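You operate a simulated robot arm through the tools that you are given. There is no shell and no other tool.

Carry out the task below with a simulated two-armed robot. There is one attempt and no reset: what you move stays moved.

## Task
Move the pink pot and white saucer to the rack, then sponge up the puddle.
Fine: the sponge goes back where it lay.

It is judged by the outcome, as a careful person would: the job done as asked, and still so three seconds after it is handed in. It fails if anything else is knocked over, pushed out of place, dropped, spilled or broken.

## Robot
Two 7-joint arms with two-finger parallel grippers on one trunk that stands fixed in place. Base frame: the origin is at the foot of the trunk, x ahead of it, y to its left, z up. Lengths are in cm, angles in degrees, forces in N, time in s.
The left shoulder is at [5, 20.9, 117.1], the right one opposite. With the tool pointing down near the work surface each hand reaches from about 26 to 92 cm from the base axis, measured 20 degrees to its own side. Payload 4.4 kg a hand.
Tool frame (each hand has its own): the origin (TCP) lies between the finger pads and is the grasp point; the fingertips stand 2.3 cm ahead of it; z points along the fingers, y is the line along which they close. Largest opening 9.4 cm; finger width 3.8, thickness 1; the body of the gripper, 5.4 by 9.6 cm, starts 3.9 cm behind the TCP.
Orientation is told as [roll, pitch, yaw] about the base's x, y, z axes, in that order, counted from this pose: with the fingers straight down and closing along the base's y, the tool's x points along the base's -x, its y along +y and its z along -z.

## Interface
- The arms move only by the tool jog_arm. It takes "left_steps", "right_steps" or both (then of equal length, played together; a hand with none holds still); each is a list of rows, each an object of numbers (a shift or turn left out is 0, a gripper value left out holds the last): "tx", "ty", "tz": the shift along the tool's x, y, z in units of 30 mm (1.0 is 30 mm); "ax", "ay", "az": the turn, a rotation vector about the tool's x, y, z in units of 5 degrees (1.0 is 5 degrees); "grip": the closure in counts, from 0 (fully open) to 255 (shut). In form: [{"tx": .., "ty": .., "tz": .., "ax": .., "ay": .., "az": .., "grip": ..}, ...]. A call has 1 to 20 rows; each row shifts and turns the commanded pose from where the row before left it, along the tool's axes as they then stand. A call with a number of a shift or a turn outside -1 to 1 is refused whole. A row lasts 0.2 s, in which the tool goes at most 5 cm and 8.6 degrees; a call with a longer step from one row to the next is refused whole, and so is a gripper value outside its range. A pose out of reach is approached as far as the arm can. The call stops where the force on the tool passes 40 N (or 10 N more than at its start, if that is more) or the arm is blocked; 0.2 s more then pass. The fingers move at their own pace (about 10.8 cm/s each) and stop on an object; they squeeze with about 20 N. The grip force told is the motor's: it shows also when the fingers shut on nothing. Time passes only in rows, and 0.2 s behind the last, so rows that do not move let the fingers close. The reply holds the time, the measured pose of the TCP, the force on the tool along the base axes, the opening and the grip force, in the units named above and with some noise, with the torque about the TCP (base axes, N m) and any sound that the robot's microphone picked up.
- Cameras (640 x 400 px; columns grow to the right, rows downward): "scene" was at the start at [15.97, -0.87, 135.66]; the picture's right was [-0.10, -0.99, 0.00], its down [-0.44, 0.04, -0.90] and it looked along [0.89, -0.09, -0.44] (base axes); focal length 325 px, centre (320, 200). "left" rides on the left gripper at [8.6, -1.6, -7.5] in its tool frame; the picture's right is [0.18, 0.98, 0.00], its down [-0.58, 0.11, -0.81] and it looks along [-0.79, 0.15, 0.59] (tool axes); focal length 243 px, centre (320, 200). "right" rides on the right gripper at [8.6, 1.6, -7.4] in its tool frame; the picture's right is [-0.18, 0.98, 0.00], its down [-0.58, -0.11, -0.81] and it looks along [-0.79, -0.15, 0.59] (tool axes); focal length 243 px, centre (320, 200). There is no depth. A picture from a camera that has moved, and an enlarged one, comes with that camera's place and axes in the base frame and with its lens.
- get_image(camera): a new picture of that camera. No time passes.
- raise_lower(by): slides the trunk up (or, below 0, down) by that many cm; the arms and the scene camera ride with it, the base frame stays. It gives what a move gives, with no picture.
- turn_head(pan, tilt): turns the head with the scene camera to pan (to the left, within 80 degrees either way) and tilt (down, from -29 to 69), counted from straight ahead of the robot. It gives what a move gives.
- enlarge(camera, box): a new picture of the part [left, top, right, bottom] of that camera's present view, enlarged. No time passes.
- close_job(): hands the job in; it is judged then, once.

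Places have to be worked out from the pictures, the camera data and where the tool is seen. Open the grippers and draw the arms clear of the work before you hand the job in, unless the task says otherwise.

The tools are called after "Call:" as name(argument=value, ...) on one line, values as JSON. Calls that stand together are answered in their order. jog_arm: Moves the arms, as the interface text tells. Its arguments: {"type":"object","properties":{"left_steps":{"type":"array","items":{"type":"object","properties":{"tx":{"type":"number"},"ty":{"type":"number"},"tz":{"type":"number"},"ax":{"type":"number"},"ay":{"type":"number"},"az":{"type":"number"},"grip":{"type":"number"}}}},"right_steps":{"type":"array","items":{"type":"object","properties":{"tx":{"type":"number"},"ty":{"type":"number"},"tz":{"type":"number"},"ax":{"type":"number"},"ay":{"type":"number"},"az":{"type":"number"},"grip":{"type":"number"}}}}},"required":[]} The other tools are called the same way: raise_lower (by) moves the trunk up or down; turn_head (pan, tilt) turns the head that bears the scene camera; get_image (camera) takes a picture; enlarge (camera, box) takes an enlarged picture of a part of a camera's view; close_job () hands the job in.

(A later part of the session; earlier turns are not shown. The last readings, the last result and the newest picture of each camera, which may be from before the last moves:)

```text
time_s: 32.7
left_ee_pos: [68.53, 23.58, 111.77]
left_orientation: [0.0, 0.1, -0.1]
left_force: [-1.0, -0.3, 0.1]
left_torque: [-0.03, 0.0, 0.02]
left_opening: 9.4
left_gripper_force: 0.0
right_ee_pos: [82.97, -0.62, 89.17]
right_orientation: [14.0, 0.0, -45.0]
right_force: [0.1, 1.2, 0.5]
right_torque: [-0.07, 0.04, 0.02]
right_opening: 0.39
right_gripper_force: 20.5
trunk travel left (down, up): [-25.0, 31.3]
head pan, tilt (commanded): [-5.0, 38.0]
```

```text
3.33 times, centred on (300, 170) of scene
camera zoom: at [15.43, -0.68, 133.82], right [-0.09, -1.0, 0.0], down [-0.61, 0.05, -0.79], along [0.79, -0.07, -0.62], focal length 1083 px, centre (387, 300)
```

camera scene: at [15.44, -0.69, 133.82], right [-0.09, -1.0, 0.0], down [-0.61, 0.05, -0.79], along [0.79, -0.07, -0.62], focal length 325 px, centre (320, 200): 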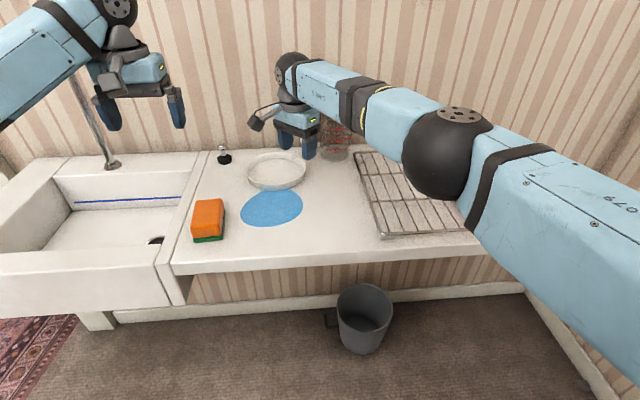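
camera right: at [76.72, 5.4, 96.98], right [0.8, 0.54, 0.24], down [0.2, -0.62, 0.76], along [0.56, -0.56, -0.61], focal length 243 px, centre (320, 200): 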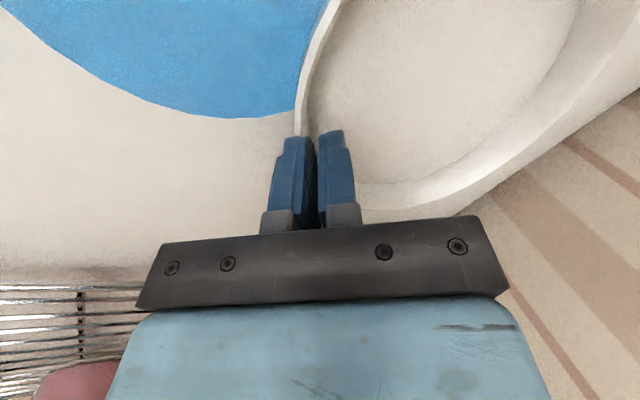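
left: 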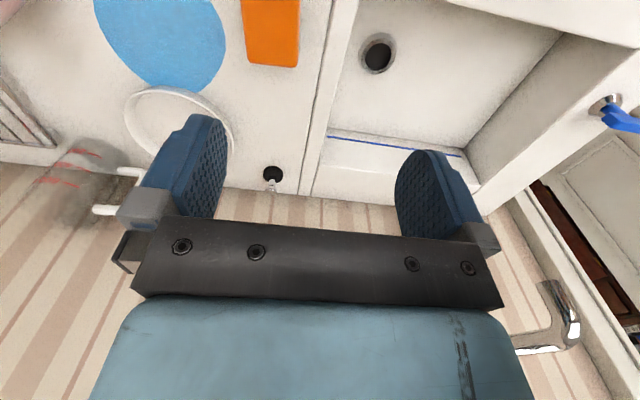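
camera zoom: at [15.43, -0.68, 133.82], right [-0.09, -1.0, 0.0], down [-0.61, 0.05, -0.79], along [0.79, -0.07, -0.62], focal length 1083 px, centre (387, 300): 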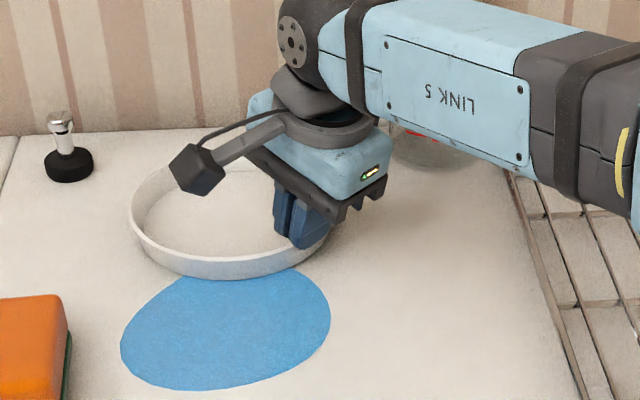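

Grip holds the wall at 0.39 cm; the saucer slid under 1 cm toward the hand. I test-lift about 1 cm slowly and check the torque and any droop.

Call:
jog_arm(right_steps=[{"ty": 0.02, "tz": -0.081}, {"ty": 0.02, "tz": -0.081}, {"ty": 0.02, "tz": -0.081}, {"ty": 0.02, "tz": -0.081}, {}])

Call:
get_image(camera="right")

Call:
enlarge(camera="scene", box=[220, 110, 380, 230])

```text
time_s: 33.9
left_ee_pos: [68.61, 23.64, 111.68]
left_orientation: [0.0, 0.1, 0.0]
left_force: [-0.2, -0.3, -0.8]
left_torque: [0.01, 0.0, -0.01]
left_opening: 9.37
left_gripper_force: 0.1
right_ee_pos: [83.07, -0.58, 90.21]
right_orientation: [14.0, 0.0, -45.0]
right_force: [-0.6, -0.3, -2.1]
right_torque: [-0.1, 0.05, -0.02]
right_opening: 0.42
right_gripper_force: 19.9
trunk travel left (down, up): [-25.0, 31.3]
head pan, tilt (commanded): [-5.0, 38.0]
```

```text
taken
camera right: at [76.76, 5.4, 98.0], right [0.8, 0.54, 0.24], down [0.2, -0.62, 0.76], along [0.56, -0.56, -0.61], focal length 243 px, centre (320, 200)
```

right: 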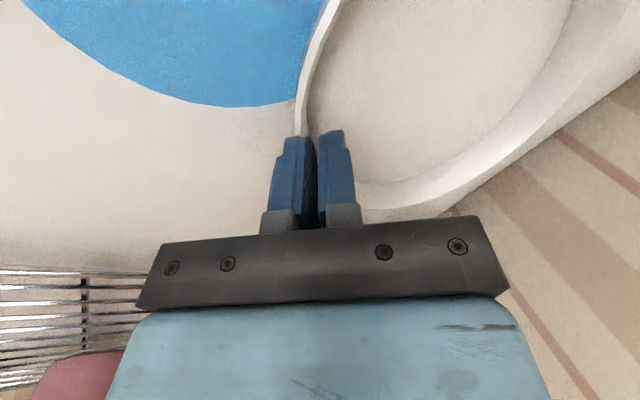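

```text
3.33 times, centred on (300, 170) of scene
camera zoom: at [15.47, -0.69, 133.81], right [-0.09, -1.0, 0.0], down [-0.61, 0.05, -0.79], along [0.78, -0.07, -0.62], focal length 1083 px, centre (387, 300)
```

zoom: 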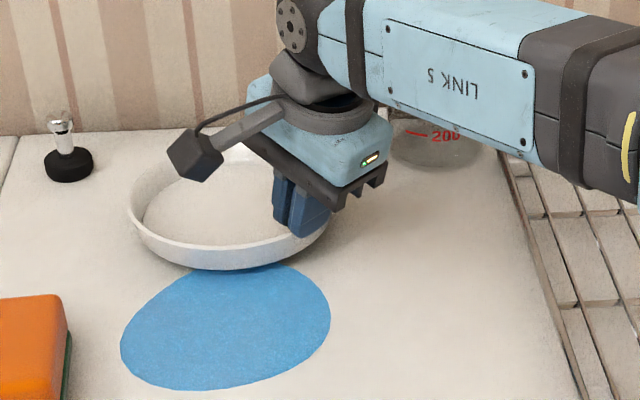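

Force -2.1 N with little torque and the saucer keeps its attitude relative to the hand. I lift another 3 cm and check again.

Call:
jog_arm(right_steps=[{"ty": 0.04, "tz": -0.162}, {"ty": 0.04, "tz": -0.162}, {"ty": 0.04, "tz": -0.162}, {"ty": 0.04, "tz": -0.162}, {"ty": 0.04, "tz": -0.162}, {"ty": 0.04, "tz": -0.162}, {}])

Call:
get_image(camera="right")

Call:
get_image(camera="scene")

```text
time_s: 35.5
left_ee_pos: [68.58, 23.59, 111.59]
left_orientation: [0.0, 0.1, -0.1]
left_force: [0.2, -0.8, -0.7]
left_torque: [0.0, 0.04, 0.01]
left_opening: 9.44
left_gripper_force: 0.0
right_ee_pos: [83.14, -0.61, 93.23]
right_orientation: [14.0, 0.0, -45.0]
right_force: [-0.4, 1.0, -2.1]
right_torque: [-0.07, 0.07, -0.02]
right_opening: 0.42
right_gripper_force: 20.1
trunk travel left (down, up): [-25.0, 31.3]
head pan, tilt (commanded): [-5.0, 38.0]
```

```text
taken
camera right: at [76.81, 5.37, 101.03], right [0.8, 0.54, 0.24], down [0.2, -0.62, 0.76], along [0.56, -0.56, -0.61], focal length 243 px, centre (320, 200)
```

right: 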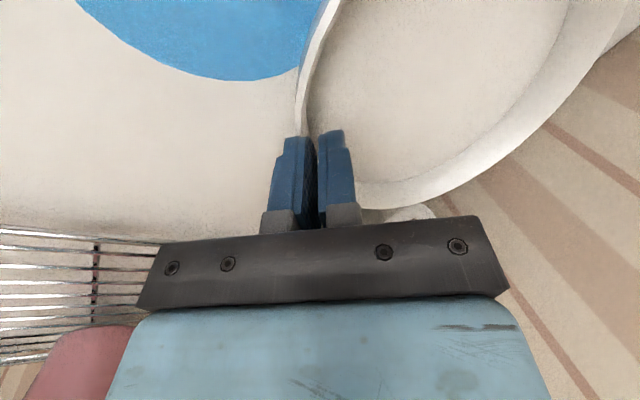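

```text
taken
camera scene: at [15.47, -0.69, 133.81], right [-0.09, -1.0, 0.0], down [-0.61, 0.05, -0.79], along [0.78, -0.07, -0.62], focal length 325 px, centre (320, 200)
```

scene: 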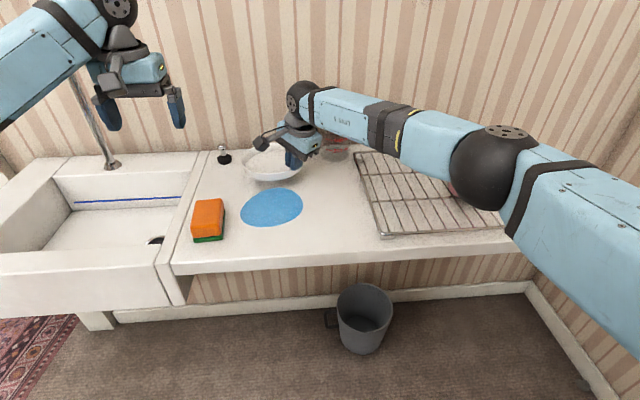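

The saucer is held level and steady. I lift it further, bring it off the back wall, and carry it toward the left part of the rack in two stages.

Call:
jog_arm(right_steps=[{"tx": 0.12, "ty": -0.066, "tz": -0.22}, {"tx": 0.236, "ty": -0.132, "tz": -0.445}, {"tx": 0.236, "ty": -0.132, "tz": -0.445}, {"tx": 0.236, "ty": -0.132, "tz": -0.445}, {"tx": 0.236, "ty": -0.132, "tz": -0.445}, {"tx": 0.116, "ty": -0.066, "tz": -0.225}, {"tx": -0.179, "ty": -0.34, "tz": -0.121}, {"tx": -0.358, "ty": -0.679, "tz": -0.243}, {"tx": -0.358, "ty": -0.679, "tz": -0.243}, {"tx": -0.358, "ty": -0.679, "tz": -0.243}, {"tx": -0.358, "ty": -0.679, "tz": -0.243}, {"tx": -0.358, "ty": -0.679, "tz": -0.243}, {"tx": -0.358, "ty": -0.679, "tz": -0.243}, {"tx": -0.179, "ty": -0.34, "tz": -0.121}, {}])

Call:
get_image(camera="scene")

Call:
get_image(camera="right")

```text
time_s: 38.7
left_ee_pos: [68.48, 23.59, 111.71]
left_orientation: [0.0, 0.0, 0.0]
left_force: [-0.2, -0.3, -0.8]
left_torque: [-0.01, 0.0, 0.02]
left_opening: 9.39
left_gripper_force: 0.1
right_ee_pos: [72.67, -16.51, 100.83]
right_orientation: [14.0, 0.1, -45.0]
right_force: [0.8, 0.2, -2.3]
right_torque: [-0.13, 0.11, 0.01]
right_opening: 0.41
right_gripper_force: 19.9
trunk travel left (down, up): [-25.0, 31.3]
head pan, tilt (commanded): [-5.0, 38.0]
```

```text
taken
camera scene: at [15.46, -0.69, 133.81], right [-0.09, -1.0, 0.0], down [-0.61, 0.05, -0.79], along [0.78, -0.07, -0.62], focal length 325 px, centre (320, 200)
```

scene: 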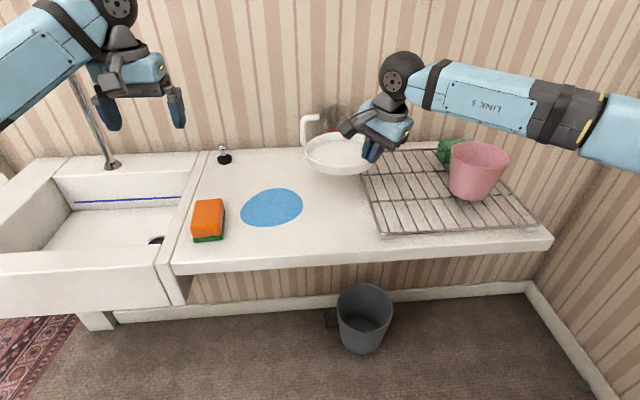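

```text
taken
camera right: at [66.28, -10.62, 108.68], right [0.8, 0.54, 0.24], down [0.2, -0.62, 0.76], along [0.56, -0.56, -0.61], focal length 243 px, centre (320, 200)
```

right: 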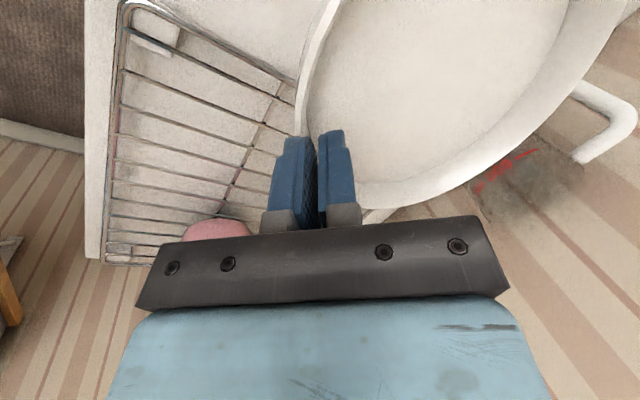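

Carry is steady at z≈101. I'll set the saucer with centre near (70.8,-26.7), which leaves over 1 cm of clearance to the pot rim, and continue there.

Call:
jog_arm(right_steps=[{"tx": -0.12, "ty": -0.33, "tz": -0.086}, {"tx": -0.245, "ty": -0.66, "tz": -0.173}, {"tx": -0.245, "ty": -0.66, "tz": -0.173}, {"tx": -0.245, "ty": -0.66, "tz": -0.173}, {"tx": -0.245, "ty": -0.66, "tz": -0.173}, {"tx": -0.245, "ty": -0.66, "tz": -0.173}, {"tx": -0.245, "ty": -0.66, "tz": -0.173}, {"tx": -0.245, "ty": -0.66, "tz": -0.173}, {"tx": -0.126, "ty": -0.334, "tz": -0.086}, {}])

Call:
get_image(camera="scene")

Call:
get_image(camera="right")

Call:
get_image(camera="left")

```text
time_s: 40.9
left_ee_pos: [68.66, 23.48, 111.73]
left_orientation: [0.0, 0.0, 0.1]
left_force: [0.5, 0.8, -0.1]
left_torque: [0.01, -0.01, 0.0]
left_opening: 9.41
left_gripper_force: 0.0
right_ee_pos: [65.11, -32.39, 100.79]
right_orientation: [14.1, 0.1, -44.9]
right_force: [0.3, -0.1, -1.6]
right_torque: [-0.05, 0.08, 0.01]
right_opening: 0.43
right_gripper_force: 19.7
trunk travel left (down, up): [-25.0, 31.3]
head pan, tilt (commanded): [-5.0, 38.0]
```

```text
taken
camera scene: at [15.46, -0.7, 133.81], right [-0.09, -1.0, 0.0], down [-0.61, 0.05, -0.79], along [0.78, -0.07, -0.62], focal length 325 px, centre (320, 200)
```

scene: 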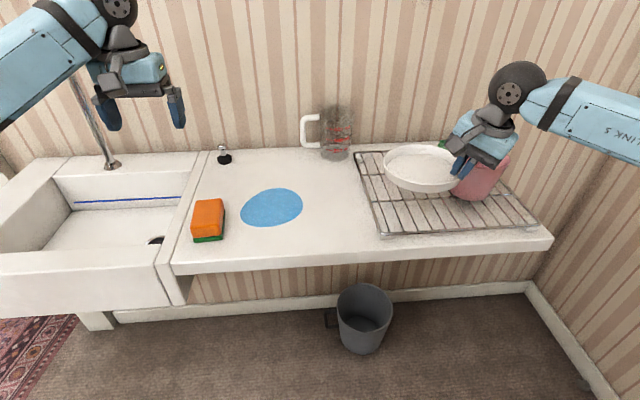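

```text
taken
camera right: at [58.82, -26.39, 108.7], right [0.8, 0.54, 0.24], down [0.2, -0.62, 0.76], along [0.56, -0.56, -0.61], focal length 243 px, centre (320, 200)
```

right: 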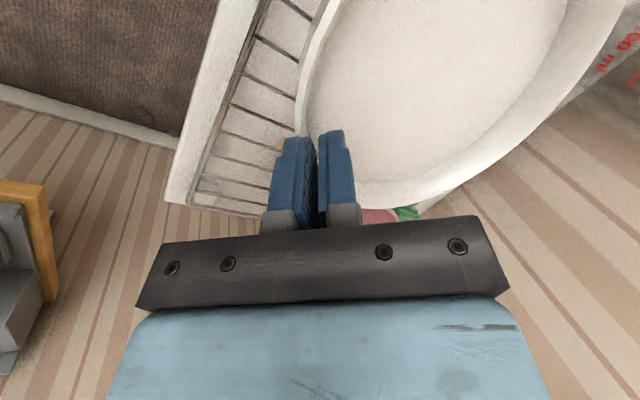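

```text
taken
camera left: at [60.02, 21.9, 119.09], right [-0.18, 0.98, 0.0], down [0.58, 0.11, 0.81], along [0.79, 0.15, -0.59], focal length 243 px, centre (320, 200)
```

left: 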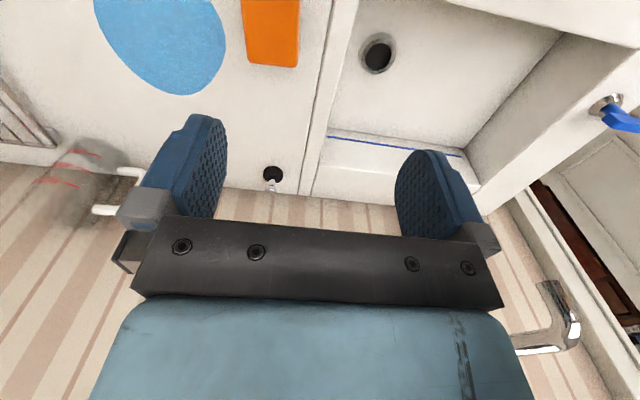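

The saucer hangs over the rack's left half with the pot clear to its right. I lower about 8 cm.

Call:
jog_arm(right_steps=[{"ty": -0.05, "tz": 0.19}, {"ty": -0.0945, "tz": 0.379}, {"ty": -0.0945, "tz": 0.379}, {"ty": -0.0945, "tz": 0.379}, {"ty": -0.0945, "tz": 0.379}, {"ty": -0.0945, "tz": 0.379}, {"ty": -0.0945, "tz": 0.379}, {"ty": -0.045, "tz": 0.18}, {}])

Call:
enlarge(camera="scene", box=[350, 110, 560, 250])

Call:
get_image(camera="right")

```text
time_s: 42.9
left_ee_pos: [68.55, 23.56, 111.71]
left_orientation: [0.0, 0.1, 0.0]
left_force: [0.6, -0.7, 0.0]
left_torque: [0.0, -0.02, 0.0]
left_opening: 9.41
left_gripper_force: 0.1
right_ee_pos: [65.28, -32.31, 92.75]
right_orientation: [14.0, 0.0, -45.0]
right_force: [-0.1, 0.4, -2.1]
right_torque: [-0.07, 0.06, -0.01]
right_opening: 0.41
right_gripper_force: 19.8
trunk travel left (down, up): [-25.0, 31.3]
head pan, tilt (commanded): [-5.0, 38.0]
```

```text
2.86 times, centred on (455, 180) of scene
camera zoom: at [15.46, -0.7, 133.81], right [-0.09, -1.0, 0.0], down [-0.61, 0.05, -0.79], along [0.78, -0.07, -0.62], focal length 928 px, centre (-66, 257)
```

zoom: 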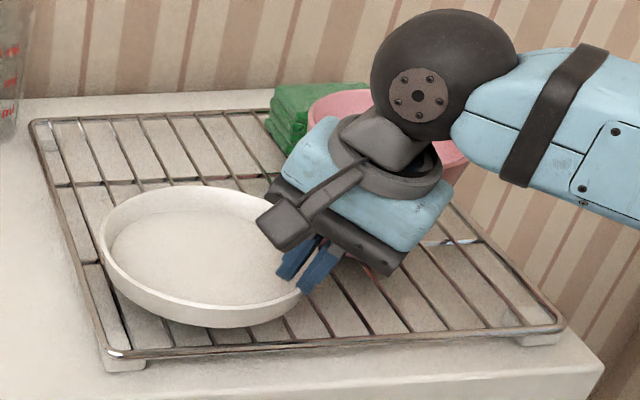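

```text
taken
camera right: at [58.91, -26.33, 100.5], right [0.8, 0.54, 0.24], down [0.2, -0.62, 0.76], along [0.56, -0.56, -0.61], focal length 243 px, centre (320, 200)
```

right: 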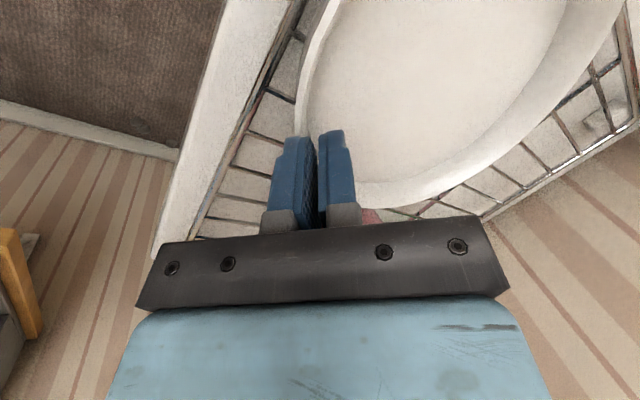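

The saucer hovers over the rack inside the left bar. I lower in 2 mm steps watching for contact.

Call:
jog_arm(right_steps=[{"ty": -0.016, "tz": 0.065}, {"ty": -0.016, "tz": 0.065}, {"ty": -0.016, "tz": 0.065}, {"ty": -0.016, "tz": 0.065}, {"ty": -0.016, "tz": 0.065}])

```text
time_s: 44.1
left_ee_pos: [68.58, 23.58, 111.8]
left_orientation: [0.1, 0.3, 0.0]
left_force: [0.3, 0.5, 0.9]
left_torque: [-0.05, 0.01, -0.01]
left_opening: 9.44
left_gripper_force: 0.0
right_ee_pos: [65.19, -32.32, 91.64]
right_orientation: [14.0, 0.0, -45.1]
right_force: [-0.2, -0.6, -1.8]
right_torque: [-0.01, 0.02, 0.02]
right_opening: 0.42
right_gripper_force: 20.1
trunk travel left (down, up): [-25.0, 31.3]
head pan, tilt (commanded): [-5.0, 38.0]
```

Torque has begun to ease but force is still about -1.8 N. Two more 2 mm steps.

Call:
jog_arm(right_steps=[{"ty": -0.016, "tz": 0.065}, {"ty": -0.008, "tz": 0.033}])

```text
time_s: 44.7
left_ee_pos: [68.5, 23.57, 111.74]
left_orientation: [0.0, 0.1, 0.0]
left_force: [0.8, -0.4, -0.1]
left_torque: [-0.02, 0.0, 0.01]
left_opening: 9.39
left_gripper_force: 0.0
right_ee_pos: [65.27, -32.12, 91.34]
right_orientation: [14.0, 0.1, -45.0]
right_force: [0.1, 0.4, -0.9]
right_torque: [-0.06, -0.04, 0.0]
right_opening: 0.42
right_gripper_force: 20.6
trunk travel left (down, up): [-25.0, 31.3]
head pan, tilt (commanded): [-5.0, 38.0]
```

Call:
enlarge(camera="scene", box=[350, 110, 560, 250])

Call:
jog_arm(right_steps=[{"ty": -0.008, "tz": 0.033}, {"ty": -0.008, "tz": 0.033}])

```text
2.86 times, centred on (455, 180) of scene
camera zoom: at [15.45, -0.7, 133.82], right [-0.09, -1.0, 0.0], down [-0.61, 0.05, -0.79], along [0.78, -0.07, -0.62], focal length 928 px, centre (-66, 257)
```

zoom: 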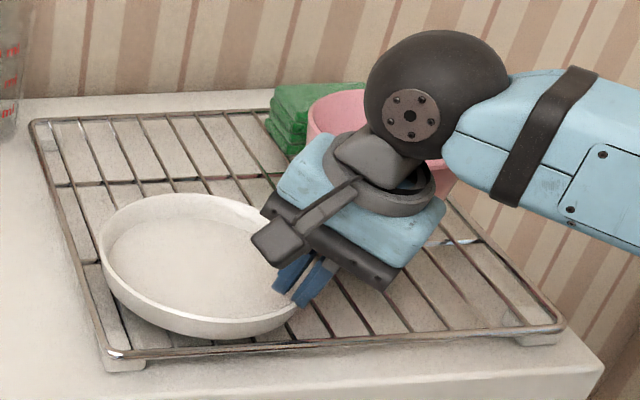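

```text
time_s: 45.3
left_ee_pos: [68.48, 23.65, 111.77]
left_orientation: [0.0, 0.0, 0.0]
left_force: [0.2, 0.2, -0.1]
left_torque: [-0.02, -0.01, -0.02]
left_opening: 9.4
left_gripper_force: 0.1
right_ee_pos: [65.11, -32.25, 91.45]
right_orientation: [14.2, -0.1, -45.0]
right_force: [1.5, -4.4, 12.4]
right_torque: [0.07, 0.11, 0.03]
right_opening: 0.41
right_gripper_force: 20.8
trunk travel left (down, up): [-25.0, 31.3]
head pan, tilt (commanded): [-5.0, 38.0]
```

Firm contact (12 N): the saucer is seated on the rack. I unload ~1.5 mm, open slowly to about 2.3 cm, and check.

Call:
jog_arm(right_steps=[{"ty": 0.012, "tz": -0.05}, {}, {"grip": 240}, {"grip": 225}, {"grip": 210}, {"grip": 195}, {}])

Call:
get_image(camera="right")

Call:
enlarge(camera="scene", box=[350, 110, 560, 250])

```text
time_s: 46.9
left_ee_pos: [68.6, 23.63, 111.8]
left_orientation: [0.0, 0.0, 0.1]
left_force: [0.6, -0.5, -0.3]
left_torque: [0.01, 0.0, -0.01]
left_opening: 9.4
left_gripper_force: 0.1
right_ee_pos: [65.32, -32.29, 91.26]
right_orientation: [14.0, 0.0, -45.0]
right_force: [0.1, 0.3, -0.7]
right_torque: [0.01, -0.01, 0.02]
right_opening: 2.19
right_gripper_force: 0.1
trunk travel left (down, up): [-25.0, 31.3]
head pan, tilt (commanded): [-5.0, 38.0]
```

```text
taken
camera right: at [58.9, -26.26, 99.14], right [0.8, 0.54, 0.24], down [0.2, -0.62, 0.76], along [0.56, -0.56, -0.61], focal length 243 px, centre (320, 200)
```

right: 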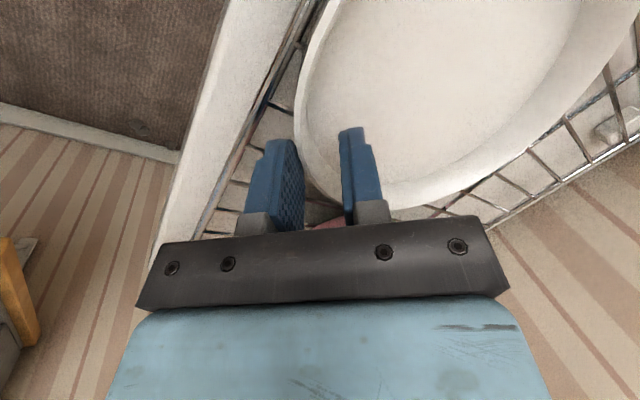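

```text
2.86 times, centred on (455, 180) of scene
camera zoom: at [15.44, -0.69, 133.82], right [-0.09, -1.0, 0.0], down [-0.61, 0.05, -0.79], along [0.79, -0.07, -0.62], focal length 928 px, centre (-66, 257)
```

zoom: 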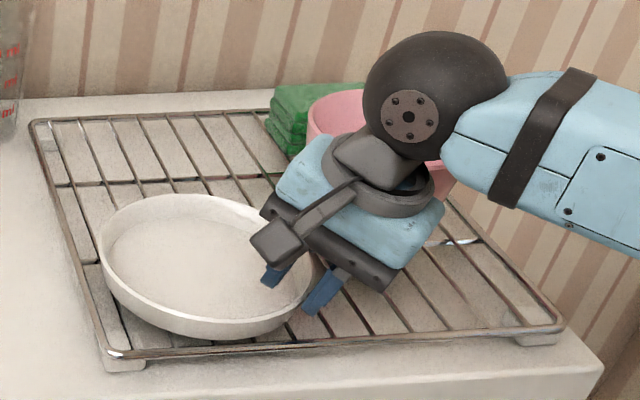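

Released cleanly with no force. I retreat along the finger axis, then look at the saucer's seating.

Call:
jog_arm(right_steps=[{"tz": -0.2}, {"tz": -0.4}, {"tz": -0.6}, {"tz": -0.7}, {"tz": -0.7}, {"tz": -0.7}, {"tz": -0.7}, {"ax": 0.7, "az": -0.9}, {"ax": 0.7, "az": -0.9}, {"ax": 0.7, "az": -0.9}, {"ax": 0.7, "az": -0.9}, {}])

Call:
get_image(camera="scene")

Call:
enlarge(camera="scene", box=[350, 110, 560, 250])

```text
time_s: 49.5
left_ee_pos: [68.48, 23.4, 111.73]
left_orientation: [0.0, 0.1, -0.1]
left_force: [0.0, 0.1, -0.1]
left_torque: [-0.01, -0.06, 0.03]
left_opening: 9.41
left_gripper_force: 0.1
right_ee_pos: [63.17, -34.21, 102.98]
right_orientation: [-0.5, -2.1, -27.1]
right_force: [0.1, -0.2, 0.1]
right_torque: [-0.01, 0.0, 0.03]
right_opening: 2.21
right_gripper_force: 0.1
trunk travel left (down, up): [-25.0, 31.3]
head pan, tilt (commanded): [-5.0, 38.0]
```

```text
taken
camera scene: at [15.43, -0.71, 133.82], right [-0.09, -1.0, 0.0], down [-0.61, 0.05, -0.79], along [0.79, -0.07, -0.62], focal length 325 px, centre (320, 200)
```

scene: 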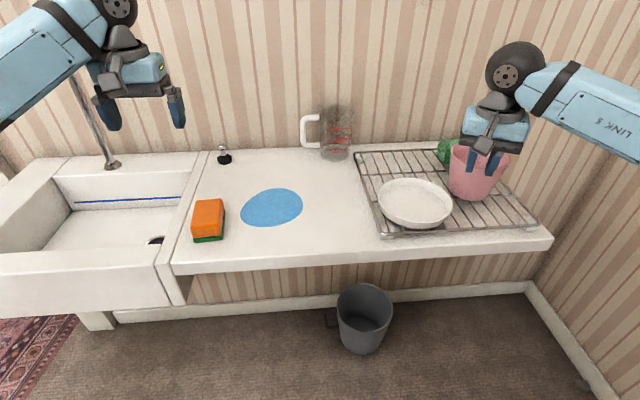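

```text
2.86 times, centred on (455, 180) of scene
camera zoom: at [15.43, -0.71, 133.82], right [-0.09, -1.0, 0.0], down [-0.61, 0.05, -0.79], along [0.79, -0.07, -0.62], focal length 928 px, centre (-66, 257)
```

zoom: 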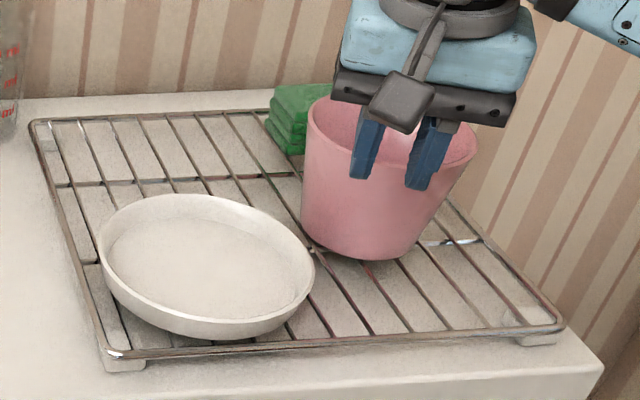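

Both the saucer and pot sit level on the rack. I park the right arm up and back, and pull the left hand back so its camera sees the sponge; I also turn the head toward the sponge.

Call:
jog_arm(right_steps=[{"tz": -0.5, "az": -0.9}, {"tz": -0.8, "az": -0.9}, {"tz": -0.8, "az": -0.9}, {"tz": -0.8, "az": -0.9}, {"tz": -0.8, "az": -0.9}, {"tz": -0.5, "az": -0.9}, {"tx": 0.5, "ty": -0.5}, {"tx": 0.5, "ty": -0.5}, {}], left_steps=[{"tx": 0.4, "ty": -0.2}, {"tx": 0.5, "ty": -0.2}, {"tx": 0.5, "ty": -0.2}, {"tx": 0.5, "ty": -0.2}, {"tx": 0.5, "ty": -0.2}, {"tx": 0.5, "ty": -0.2}, {"tx": 0.5, "ty": -0.2}, {"tx": 0.5, "ty": -0.2}, {}])

Call:
turn_head(pan=8, tilt=42)

Call:
get_image(camera="left")

Call:
get_image(camera="scene")

```text
time_s: 51.5
left_ee_pos: [56.82, 18.9, 111.69]
left_orientation: [0.0, 0.1, 0.0]
left_force: [-0.7, -0.9, -0.1]
left_torque: [-0.01, -0.01, -0.02]
left_opening: 9.4
left_gripper_force: 0.1
right_ee_pos: [59.86, -37.03, 115.6]
right_orientation: [-1.5, -1.7, 0.0]
right_force: [0.4, 0.4, -0.7]
right_torque: [0.01, 0.0, -0.01]
right_opening: 2.23
right_gripper_force: 0.1
trunk travel left (down, up): [-25.0, 31.3]
head pan, tilt (commanded): [-5.0, 38.0]
```

```text
time_s: 52.3
left_ee_pos: [56.91, 18.95, 111.66]
left_orientation: [0.0, 0.1, 0.0]
left_force: [-0.4, 0.6, 0.7]
left_torque: [-0.03, -0.02, -0.01]
left_opening: 9.41
left_gripper_force: 0.0
right_ee_pos: [59.83, -37.11, 115.6]
right_orientation: [-1.4, -1.7, -0.2]
right_force: [0.0, -0.1, 0.9]
right_torque: [-0.02, 0.02, 0.04]
right_opening: 2.21
right_gripper_force: 0.0
trunk travel left (down, up): [-25.0, 31.3]
head pan, tilt (commanded): [8.0, 42.0]
```

```text
taken
camera left: at [48.29, 17.16, 119.12], right [-0.18, 0.98, 0.0], down [0.58, 0.11, 0.81], along [0.79, 0.15, -0.59], focal length 243 px, centre (320, 200)
```

left: 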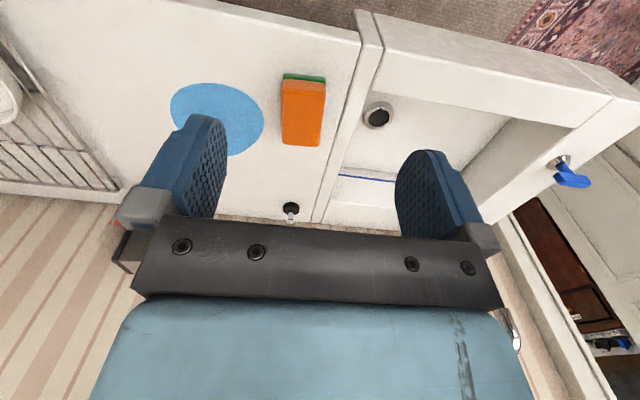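

```text
taken
camera scene: at [15.12, 1.22, 133.23], right [0.14, -0.99, 0.0], down [-0.66, -0.09, -0.74], along [0.74, 0.1, -0.67], focal length 325 px, centre (320, 200)
```

scene: 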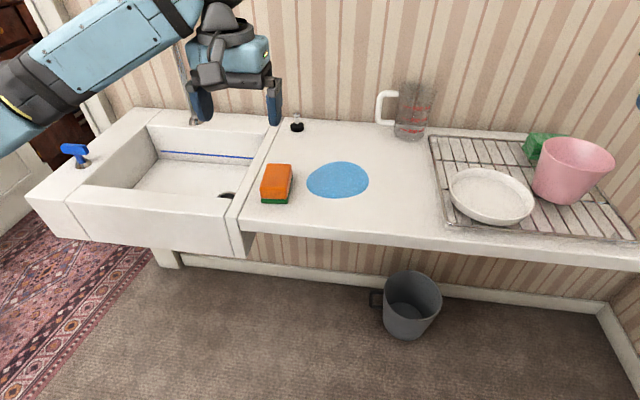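

Now the whole puddle and the sponge are visible. I zoom in both views to measure the sponge and puddle.

Call:
enlarge(camera="scene", box=[230, 120, 390, 220])

Call:
enlarge(camera="left", box=[150, 40, 390, 190])

```text
4.00 times, centred on (310, 170) of scene
camera zoom: at [15.12, 1.22, 133.23], right [0.14, -0.99, 0.0], down [-0.66, -0.09, -0.74], along [0.74, 0.1, -0.67], focal length 1299 px, centre (360, 320)
```

zoom: 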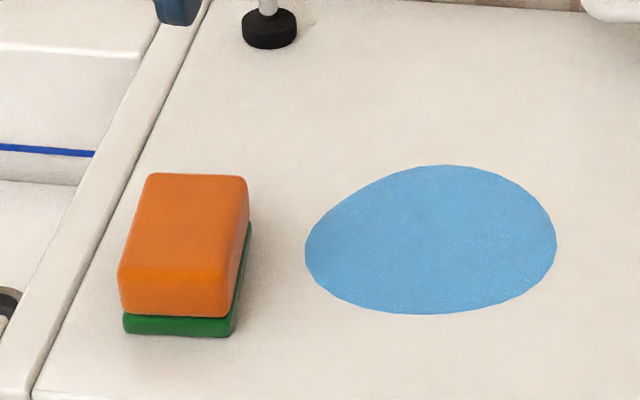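

```text
2.67 times, centred on (270, 115) of left
camera zoom: at [48.29, 17.16, 119.12], right [-0.18, 0.98, 0.0], down [0.58, 0.11, 0.81], along [0.79, 0.15, -0.59], focal length 647 px, centre (453, 427)
```

zoom: 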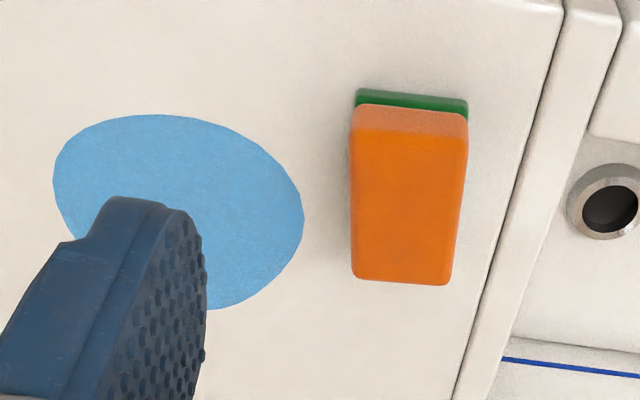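

The sponge (two-layer, ~9×5.8×4 cm) sits at about (69.4,18.5), rotated ~4° CCW, top z≈90; the puddle spans x 68–82, y -2…12.5. I bring the left hand above the sponge with matching yaw.

Call:
jog_arm(left_steps=[{"tx": -0.3, "tz": 0.3, "grip": 0}, {"tx": -0.6, "tz": 0.7}, {"tx": -0.6, "ty": -0.02, "tz": 0.7}, {"tx": -0.6, "ty": -0.02, "tz": 0.7}, {"tx": -0.6, "ty": -0.02, "tz": 0.7}, {"tx": -0.6, "ty": -0.02, "tz": 0.7}, {"tx": -0.6, "ty": -0.04, "tz": 0.6}, {"tx": -0.28, "ty": -0.04, "tz": 0.3}, {"az": -0.86}, {}])

Call:
get_image(camera="left")

Call:
enlarge(camera="scene", box=[210, 80, 370, 220])

```text
time_s: 54.5
left_ee_pos: [69.38, 18.28, 97.61]
left_orientation: [0.0, 0.0, 4.4]
left_force: [0.8, -0.3, 0.0]
left_torque: [0.02, 0.0, -0.02]
left_opening: 9.39
left_gripper_force: 0.1
right_ee_pos: [59.89, -37.0, 115.67]
right_orientation: [-1.4, -1.7, -0.2]
right_force: [0.4, -0.2, 0.6]
right_torque: [-0.02, -0.01, -0.01]
right_opening: 2.21
right_gripper_force: 0.0
trunk travel left (down, up): [-25.0, 31.3]
head pan, tilt (commanded): [8.0, 42.0]
```

```text
taken
camera left: at [60.96, 15.99, 105.0], right [-0.26, 0.97, 0.0], down [0.57, 0.15, 0.81], along [0.78, 0.21, -0.59], focal length 243 px, centre (320, 200)
```

left: 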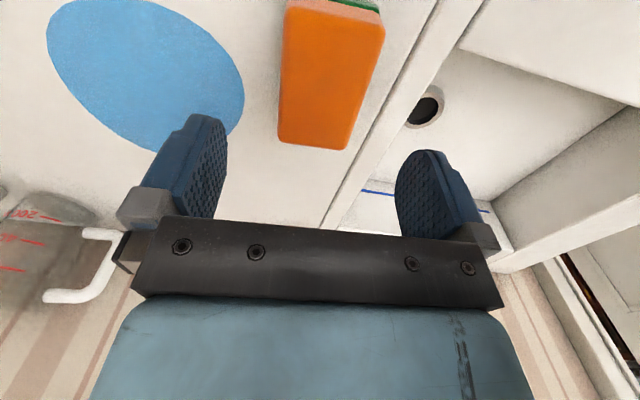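

```text
2.86 times, centred on (290, 150) of scene
camera zoom: at [15.12, 1.23, 133.22], right [0.14, -0.99, 0.0], down [-0.66, -0.09, -0.74], along [0.74, 0.1, -0.67], focal length 928 px, centre (406, 343)
```

zoom: 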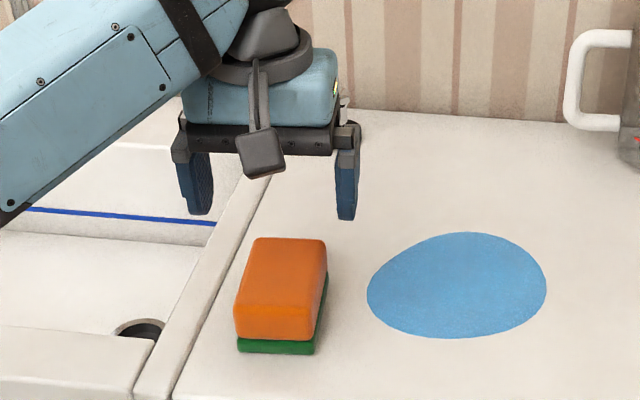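

The hand is centred over the sponge within a couple of mm. I narrow the opening slightly to stay clear of the sink edge and descend, tips to ~1 cm above the counter.

Call:
jog_arm(left_steps=[{"grip": 54}, {"tz": 0.5, "tx": -0.02}, {"tz": 0.5, "tx": -0.02}, {"tz": 0.5}, {"tz": 0.5}, {"tz": 0.4}, {"tz": 0.3}, {}])

Call:
get_image(camera="left")

Call:
enlarge(camera="scene", box=[210, 100, 370, 220])

```text
time_s: 56.3
left_ee_pos: [69.48, 18.41, 89.55]
left_orientation: [0.0, 0.0, 4.3]
left_force: [-0.2, 0.2, 0.1]
left_torque: [-0.01, 0.01, 0.0]
left_opening: 7.42
left_gripper_force: 0.0
right_ee_pos: [59.74, -37.05, 115.62]
right_orientation: [-1.4, -1.7, -0.1]
right_force: [-0.7, 0.8, -0.3]
right_torque: [0.01, 0.0, 0.01]
right_opening: 2.22
right_gripper_force: 0.1
trunk travel left (down, up): [-25.0, 31.3]
head pan, tilt (commanded): [8.0, 42.0]
```

```text
taken
camera left: at [61.11, 16.03, 96.94], right [-0.26, 0.97, 0.0], down [0.57, 0.15, 0.81], along [0.78, 0.21, -0.59], focal length 243 px, centre (320, 200)
```

left: 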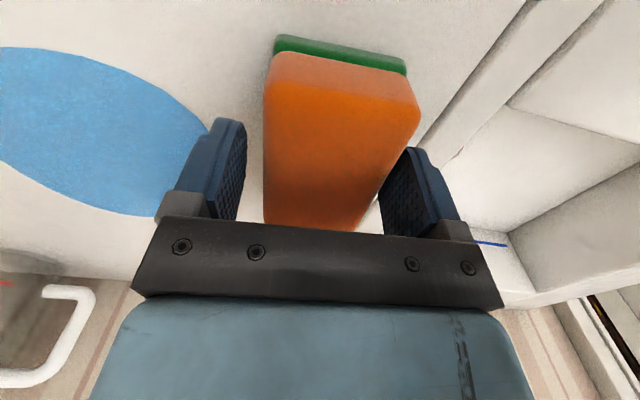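

```text
3.33 times, centred on (290, 160) of scene
camera zoom: at [15.11, 1.22, 133.23], right [0.14, -0.99, 0.0], down [-0.66, -0.09, -0.74], along [0.74, 0.1, -0.67], focal length 1083 px, centre (420, 333)
```

zoom: 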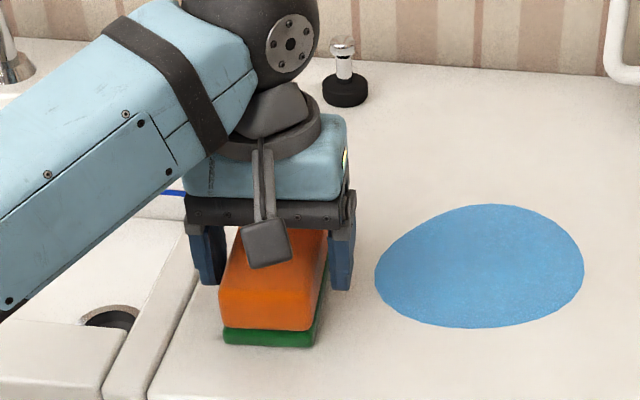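

The fingers flank the sponge with no contact. I close gently and will compare its position before and after.

Call:
jog_arm(left_steps=[{"grip": 75}, {"grip": 95}, {"grip": 115}, {"grip": 140}, {"grip": 180}, {"grip": 255}, {"grip": 255}])

Call:
get_image(camera="left")

Call:
enlarge(camera="scene", box=[210, 100, 370, 220])

```text
time_s: 57.9
left_ee_pos: [69.58, 18.41, 89.55]
left_orientation: [0.0, 0.0, 4.3]
left_force: [0.4, -0.4, 0.7]
left_torque: [0.02, 0.0, -0.01]
left_opening: 5.92
left_gripper_force: 20.0
right_ee_pos: [59.84, -37.02, 115.65]
right_orientation: [-1.4, -1.8, -0.2]
right_force: [0.5, -0.7, 0.5]
right_torque: [-0.01, 0.02, 0.0]
right_opening: 2.19
right_gripper_force: 0.0
trunk travel left (down, up): [-25.0, 31.3]
head pan, tilt (commanded): [8.0, 42.0]
```

```text
taken
camera left: at [61.11, 16.02, 96.95], right [-0.26, 0.97, 0.0], down [0.57, 0.15, 0.81], along [0.78, 0.21, -0.59], focal length 243 px, centre (320, 200)
```

left: 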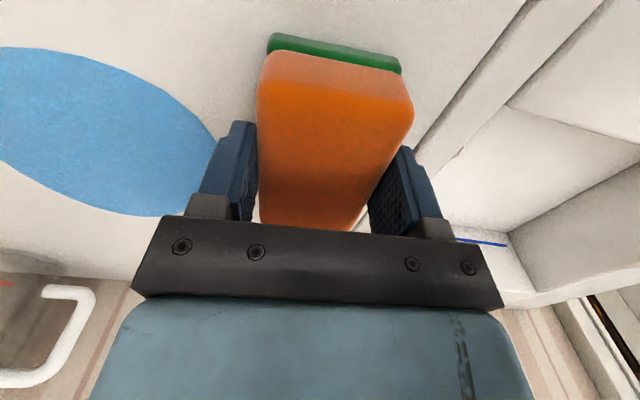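

```text
3.33 times, centred on (290, 160) of scene
camera zoom: at [15.12, 1.22, 133.22], right [0.14, -0.99, 0.0], down [-0.66, -0.09, -0.74], along [0.74, 0.1, -0.67], focal length 1083 px, centre (420, 333)
```

zoom: 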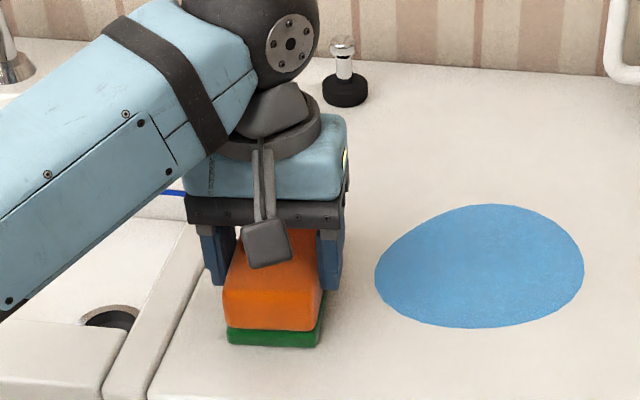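

The sponge is held (5.9 cm wide, 20 N) and shifted only ~3 mm in -y while closing, which I'll correct when putting it back. I lift it 2.5 cm and carry it to the back-left edge of the puddle.

Call:
jog_arm(left_steps=[{"tz": -0.25}, {"tz": -0.35}, {"tz": -0.25}, {"tx": -0.3, "ty": -0.2}, {"tx": -0.512, "ty": -0.34}, {"tx": -0.512, "ty": -0.34}, {"tx": -0.512, "ty": -0.34}, {"tx": -0.512, "ty": -0.34}, {"tx": -0.45, "ty": -0.3}, {"tx": -0.27, "ty": -0.18}, {}])

Call:
enlarge(camera="scene", box=[210, 80, 410, 220])

Call:
get_image(camera="left")

```text
time_s: 60.3
left_ee_pos: [79.22, 12.72, 91.96]
left_orientation: [0.0, 0.1, 4.4]
left_force: [0.2, -0.5, -1.2]
left_torque: [-0.03, -0.01, 0.03]
left_opening: 5.96
left_gripper_force: 20.2
right_ee_pos: [59.83, -37.06, 115.74]
right_orientation: [-1.4, -1.7, -0.2]
right_force: [-0.1, -0.7, -0.7]
right_torque: [0.03, 0.0, 0.01]
right_opening: 2.22
right_gripper_force: 0.0
trunk travel left (down, up): [-25.0, 31.3]
head pan, tilt (commanded): [8.0, 42.0]
```

```text
2.86 times, centred on (310, 150) of scene
camera zoom: at [15.13, 1.23, 133.22], right [0.14, -0.99, 0.0], down [-0.66, -0.09, -0.74], along [0.74, 0.1, -0.67], focal length 928 px, centre (349, 343)
```

zoom: 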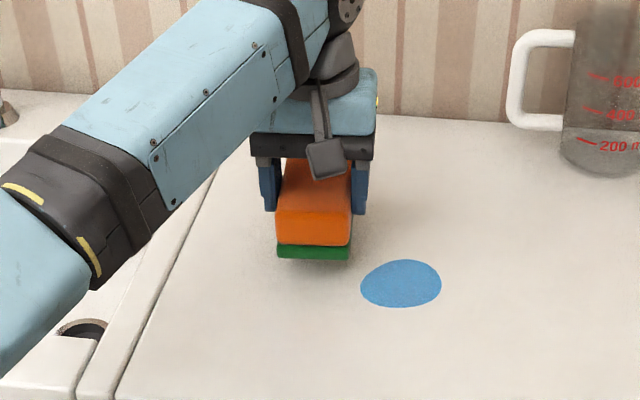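

```text
taken
camera left: at [70.72, 10.56, 99.35], right [-0.26, 0.97, 0.0], down [0.57, 0.15, 0.81], along [0.78, 0.21, -0.59], focal length 243 px, centre (320, 200)
```

left: 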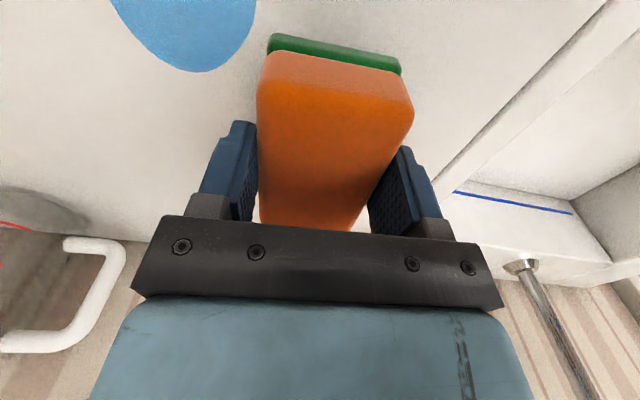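

Interesting: the puddle has already shrunk to a spot ~6.5 cm wide around (75,5.3). I bring the sponge to the left of the remaining spot and lower it to the counter for a proper wipe.

Call:
jog_arm(left_steps=[{"tx": 0.48, "ty": -0.165}, {"tx": 0.48, "ty": -0.165}, {"tx": 0.48, "ty": -0.165}, {"tz": 0.3}, {"tz": 0.25}, {"tz": 0.15}, {"tz": 0.06}, {}])

Call:
enlarge(camera="scene", box=[210, 80, 410, 220])

```text
time_s: 62.1
left_ee_pos: [74.95, 10.99, 89.81]
left_orientation: [0.0, 0.1, 4.4]
left_force: [-0.2, -0.3, -0.3]
left_torque: [-0.02, 0.01, -0.01]
left_opening: 5.96
left_gripper_force: 19.9
right_ee_pos: [59.83, -37.02, 115.75]
right_orientation: [-1.4, -1.7, -0.2]
right_force: [0.3, 0.1, -0.3]
right_torque: [-0.01, -0.01, 0.02]
right_opening: 2.19
right_gripper_force: 0.0
trunk travel left (down, up): [-25.0, 31.3]
head pan, tilt (commanded): [8.0, 42.0]
```

```text
2.86 times, centred on (310, 150) of scene
camera zoom: at [15.13, 1.23, 133.22], right [0.14, -0.99, 0.0], down [-0.66, -0.09, -0.74], along [0.74, 0.1, -0.67], focal length 928 px, centre (349, 343)
```

zoom: 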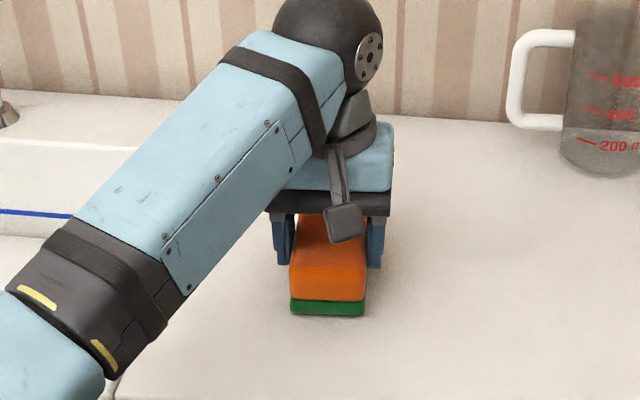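

The puddle has visually vanished under the sponge's path. To be thorough I lower to real contact and wipe lightly across where it lay.

Call:
jog_arm(left_steps=[{"tz": 0.04}, {"tz": 0.03}, {"tz": 0.03}])

```text
time_s: 62.9
left_ee_pos: [74.84, 11.08, 89.6]
left_orientation: [0.0, 0.0, 4.3]
left_force: [0.0, -0.7, 1.7]
left_torque: [0.03, 0.12, 0.03]
left_opening: 5.97
left_gripper_force: 20.0
right_ee_pos: [59.84, -37.06, 115.8]
right_orientation: [-1.4, -1.8, -0.2]
right_force: [-0.5, -0.1, 0.1]
right_torque: [0.01, -0.01, -0.02]
right_opening: 2.2
right_gripper_force: 0.0
trunk travel left (down, up): [-25.0, 31.3]
head pan, tilt (commanded): [8.0, 42.0]
```

Light contact (~3 N). I wipe in a pass toward -y, shift back 4 cm in +x, and wipe back.

Call:
jog_arm(left_steps=[{"tx": 0.019, "ty": -0.25, "tz": 0.015}, {"tx": 0.0375, "ty": -0.5}, {"tx": 0.0375, "ty": -0.5}, {"tx": 0.0375, "ty": -0.5}, {"tx": 0.0375, "ty": -0.5}, {"tx": 0.0375, "ty": -0.5}, {"tx": 0.0375, "ty": -0.5}, {"tx": 0.0375, "ty": -0.5}, {"tx": 0.019, "ty": -0.25}, {"tx": -0.45, "ty": -0.035}, {"tx": -0.45, "ty": -0.035}, {"tx": -0.45, "ty": -0.035}, {"tx": -0.0375, "ty": 0.5}, {"tx": -0.0375, "ty": 0.5}, {"tx": -0.0375, "ty": 0.5}, {"tx": -0.0375, "ty": 0.5}, {"tx": -0.0375, "ty": 0.5}, {"tx": -0.0375, "ty": 0.5}, {"tx": -0.0375, "ty": 0.5}, {}])

Call:
get_image(camera="scene")

Call:
get_image(camera="left")

```text
time_s: 67.1
left_ee_pos: [78.9, 9.55, 89.54]
left_orientation: [0.0, 0.1, 4.3]
left_force: [0.0, -4.0, 9.8]
left_torque: [-0.18, -0.16, 0.02]
left_opening: 5.95
left_gripper_force: 20.2
right_ee_pos: [59.8, -37.07, 115.7]
right_orientation: [-1.3, -1.8, -0.2]
right_force: [0.8, 0.4, 0.6]
right_torque: [0.02, -0.01, -0.02]
right_opening: 2.2
right_gripper_force: 0.1
trunk travel left (down, up): [-25.0, 31.3]
head pan, tilt (commanded): [8.0, 42.0]
```

```text
taken
camera scene: at [14.99, 1.17, 133.25], right [0.14, -0.99, 0.0], down [-0.66, -0.09, -0.74], along [0.74, 0.1, -0.67], focal length 325 px, centre (320, 200)
```

scene: 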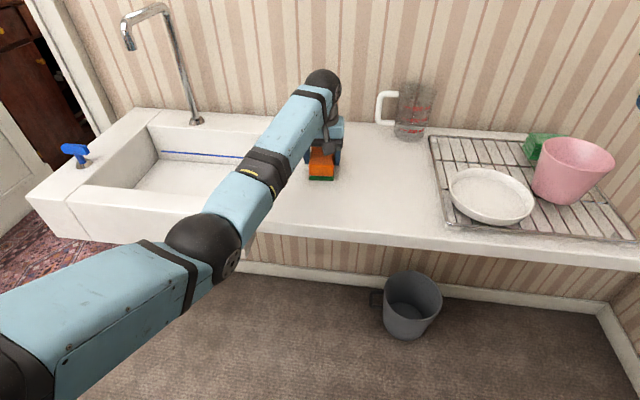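

```text
taken
camera left: at [70.51, 7.25, 96.91], right [-0.26, 0.97, 0.0], down [0.57, 0.15, 0.81], along [0.78, 0.21, -0.59], focal length 243 px, centre (320, 200)
```

left: 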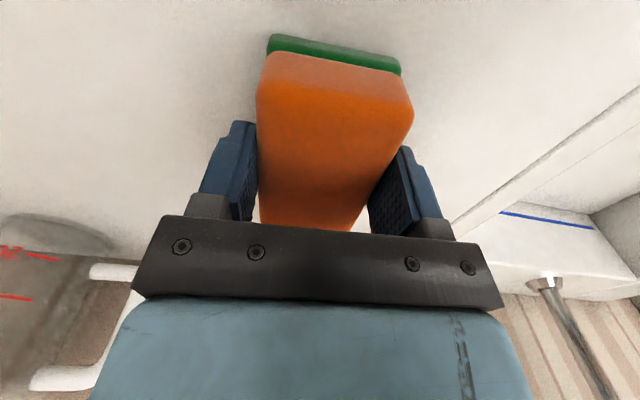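

No trace of the puddle is visible. I do one last pass over its front part, then lift the sponge.

Call:
jog_arm(left_steps=[{"tx": 0.3, "ty": 0.02, "tz": -0.01}, {"tx": 0.5, "ty": 0.04}, {"tx": 0.5, "ty": 0.04}, {"tx": 0.5, "ty": 0.04}, {"tx": 0.5, "ty": 0.04}, {"tx": 0.16, "ty": 0.01}, {"tx": 0.0375, "ty": -0.5}, {"tx": 0.0375, "ty": -0.5}, {"tx": 0.0375, "ty": -0.5}, {"tx": 0.0375, "ty": -0.5}, {"tx": 0.0375, "ty": -0.5}, {"tx": 0.0375, "ty": -0.5}, {"tz": -0.3}, {"tz": -0.5}, {"tz": -0.3}, {}])

Call:
get_image(camera="left")

Call:
enlarge(camera="scene", box=[210, 80, 410, 220])

```text
time_s: 70.5
left_ee_pos: [71.62, 0.53, 92.81]
left_orientation: [-0.1, 0.0, 4.4]
left_force: [0.2, -0.5, 0.1]
left_torque: [-0.04, -0.02, 0.01]
left_opening: 5.94
left_gripper_force: 20.7
right_ee_pos: [59.76, -36.95, 115.71]
right_orientation: [-1.4, -1.7, -0.2]
right_force: [0.6, 0.5, 0.2]
right_torque: [0.0, 0.01, 0.01]
right_opening: 2.22
right_gripper_force: 0.1
trunk travel left (down, up): [-25.0, 31.3]
head pan, tilt (commanded): [8.0, 42.0]
```

```text
taken
camera left: at [63.22, -1.79, 100.23], right [-0.26, 0.97, 0.0], down [0.57, 0.15, 0.81], along [0.78, 0.21, -0.59], focal length 243 px, centre (320, 200)
```

left: 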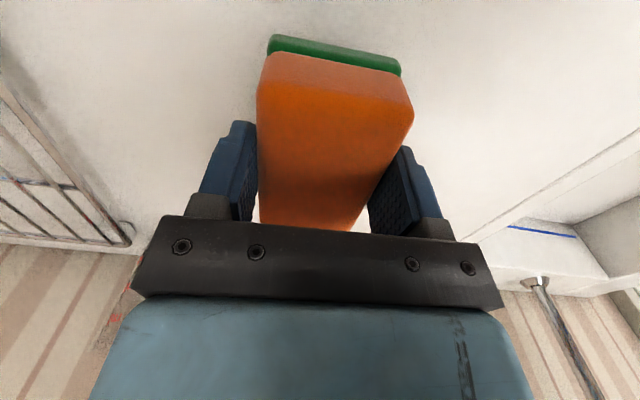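

```text
2.86 times, centred on (310, 150) of scene
camera zoom: at [15.13, 1.22, 133.22], right [0.14, -0.99, 0.0], down [-0.66, -0.09, -0.74], along [0.74, 0.1, -0.67], focal length 928 px, centre (349, 343)
```

zoom: 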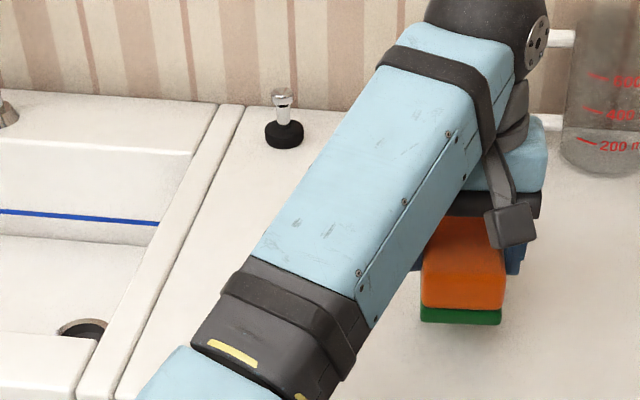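

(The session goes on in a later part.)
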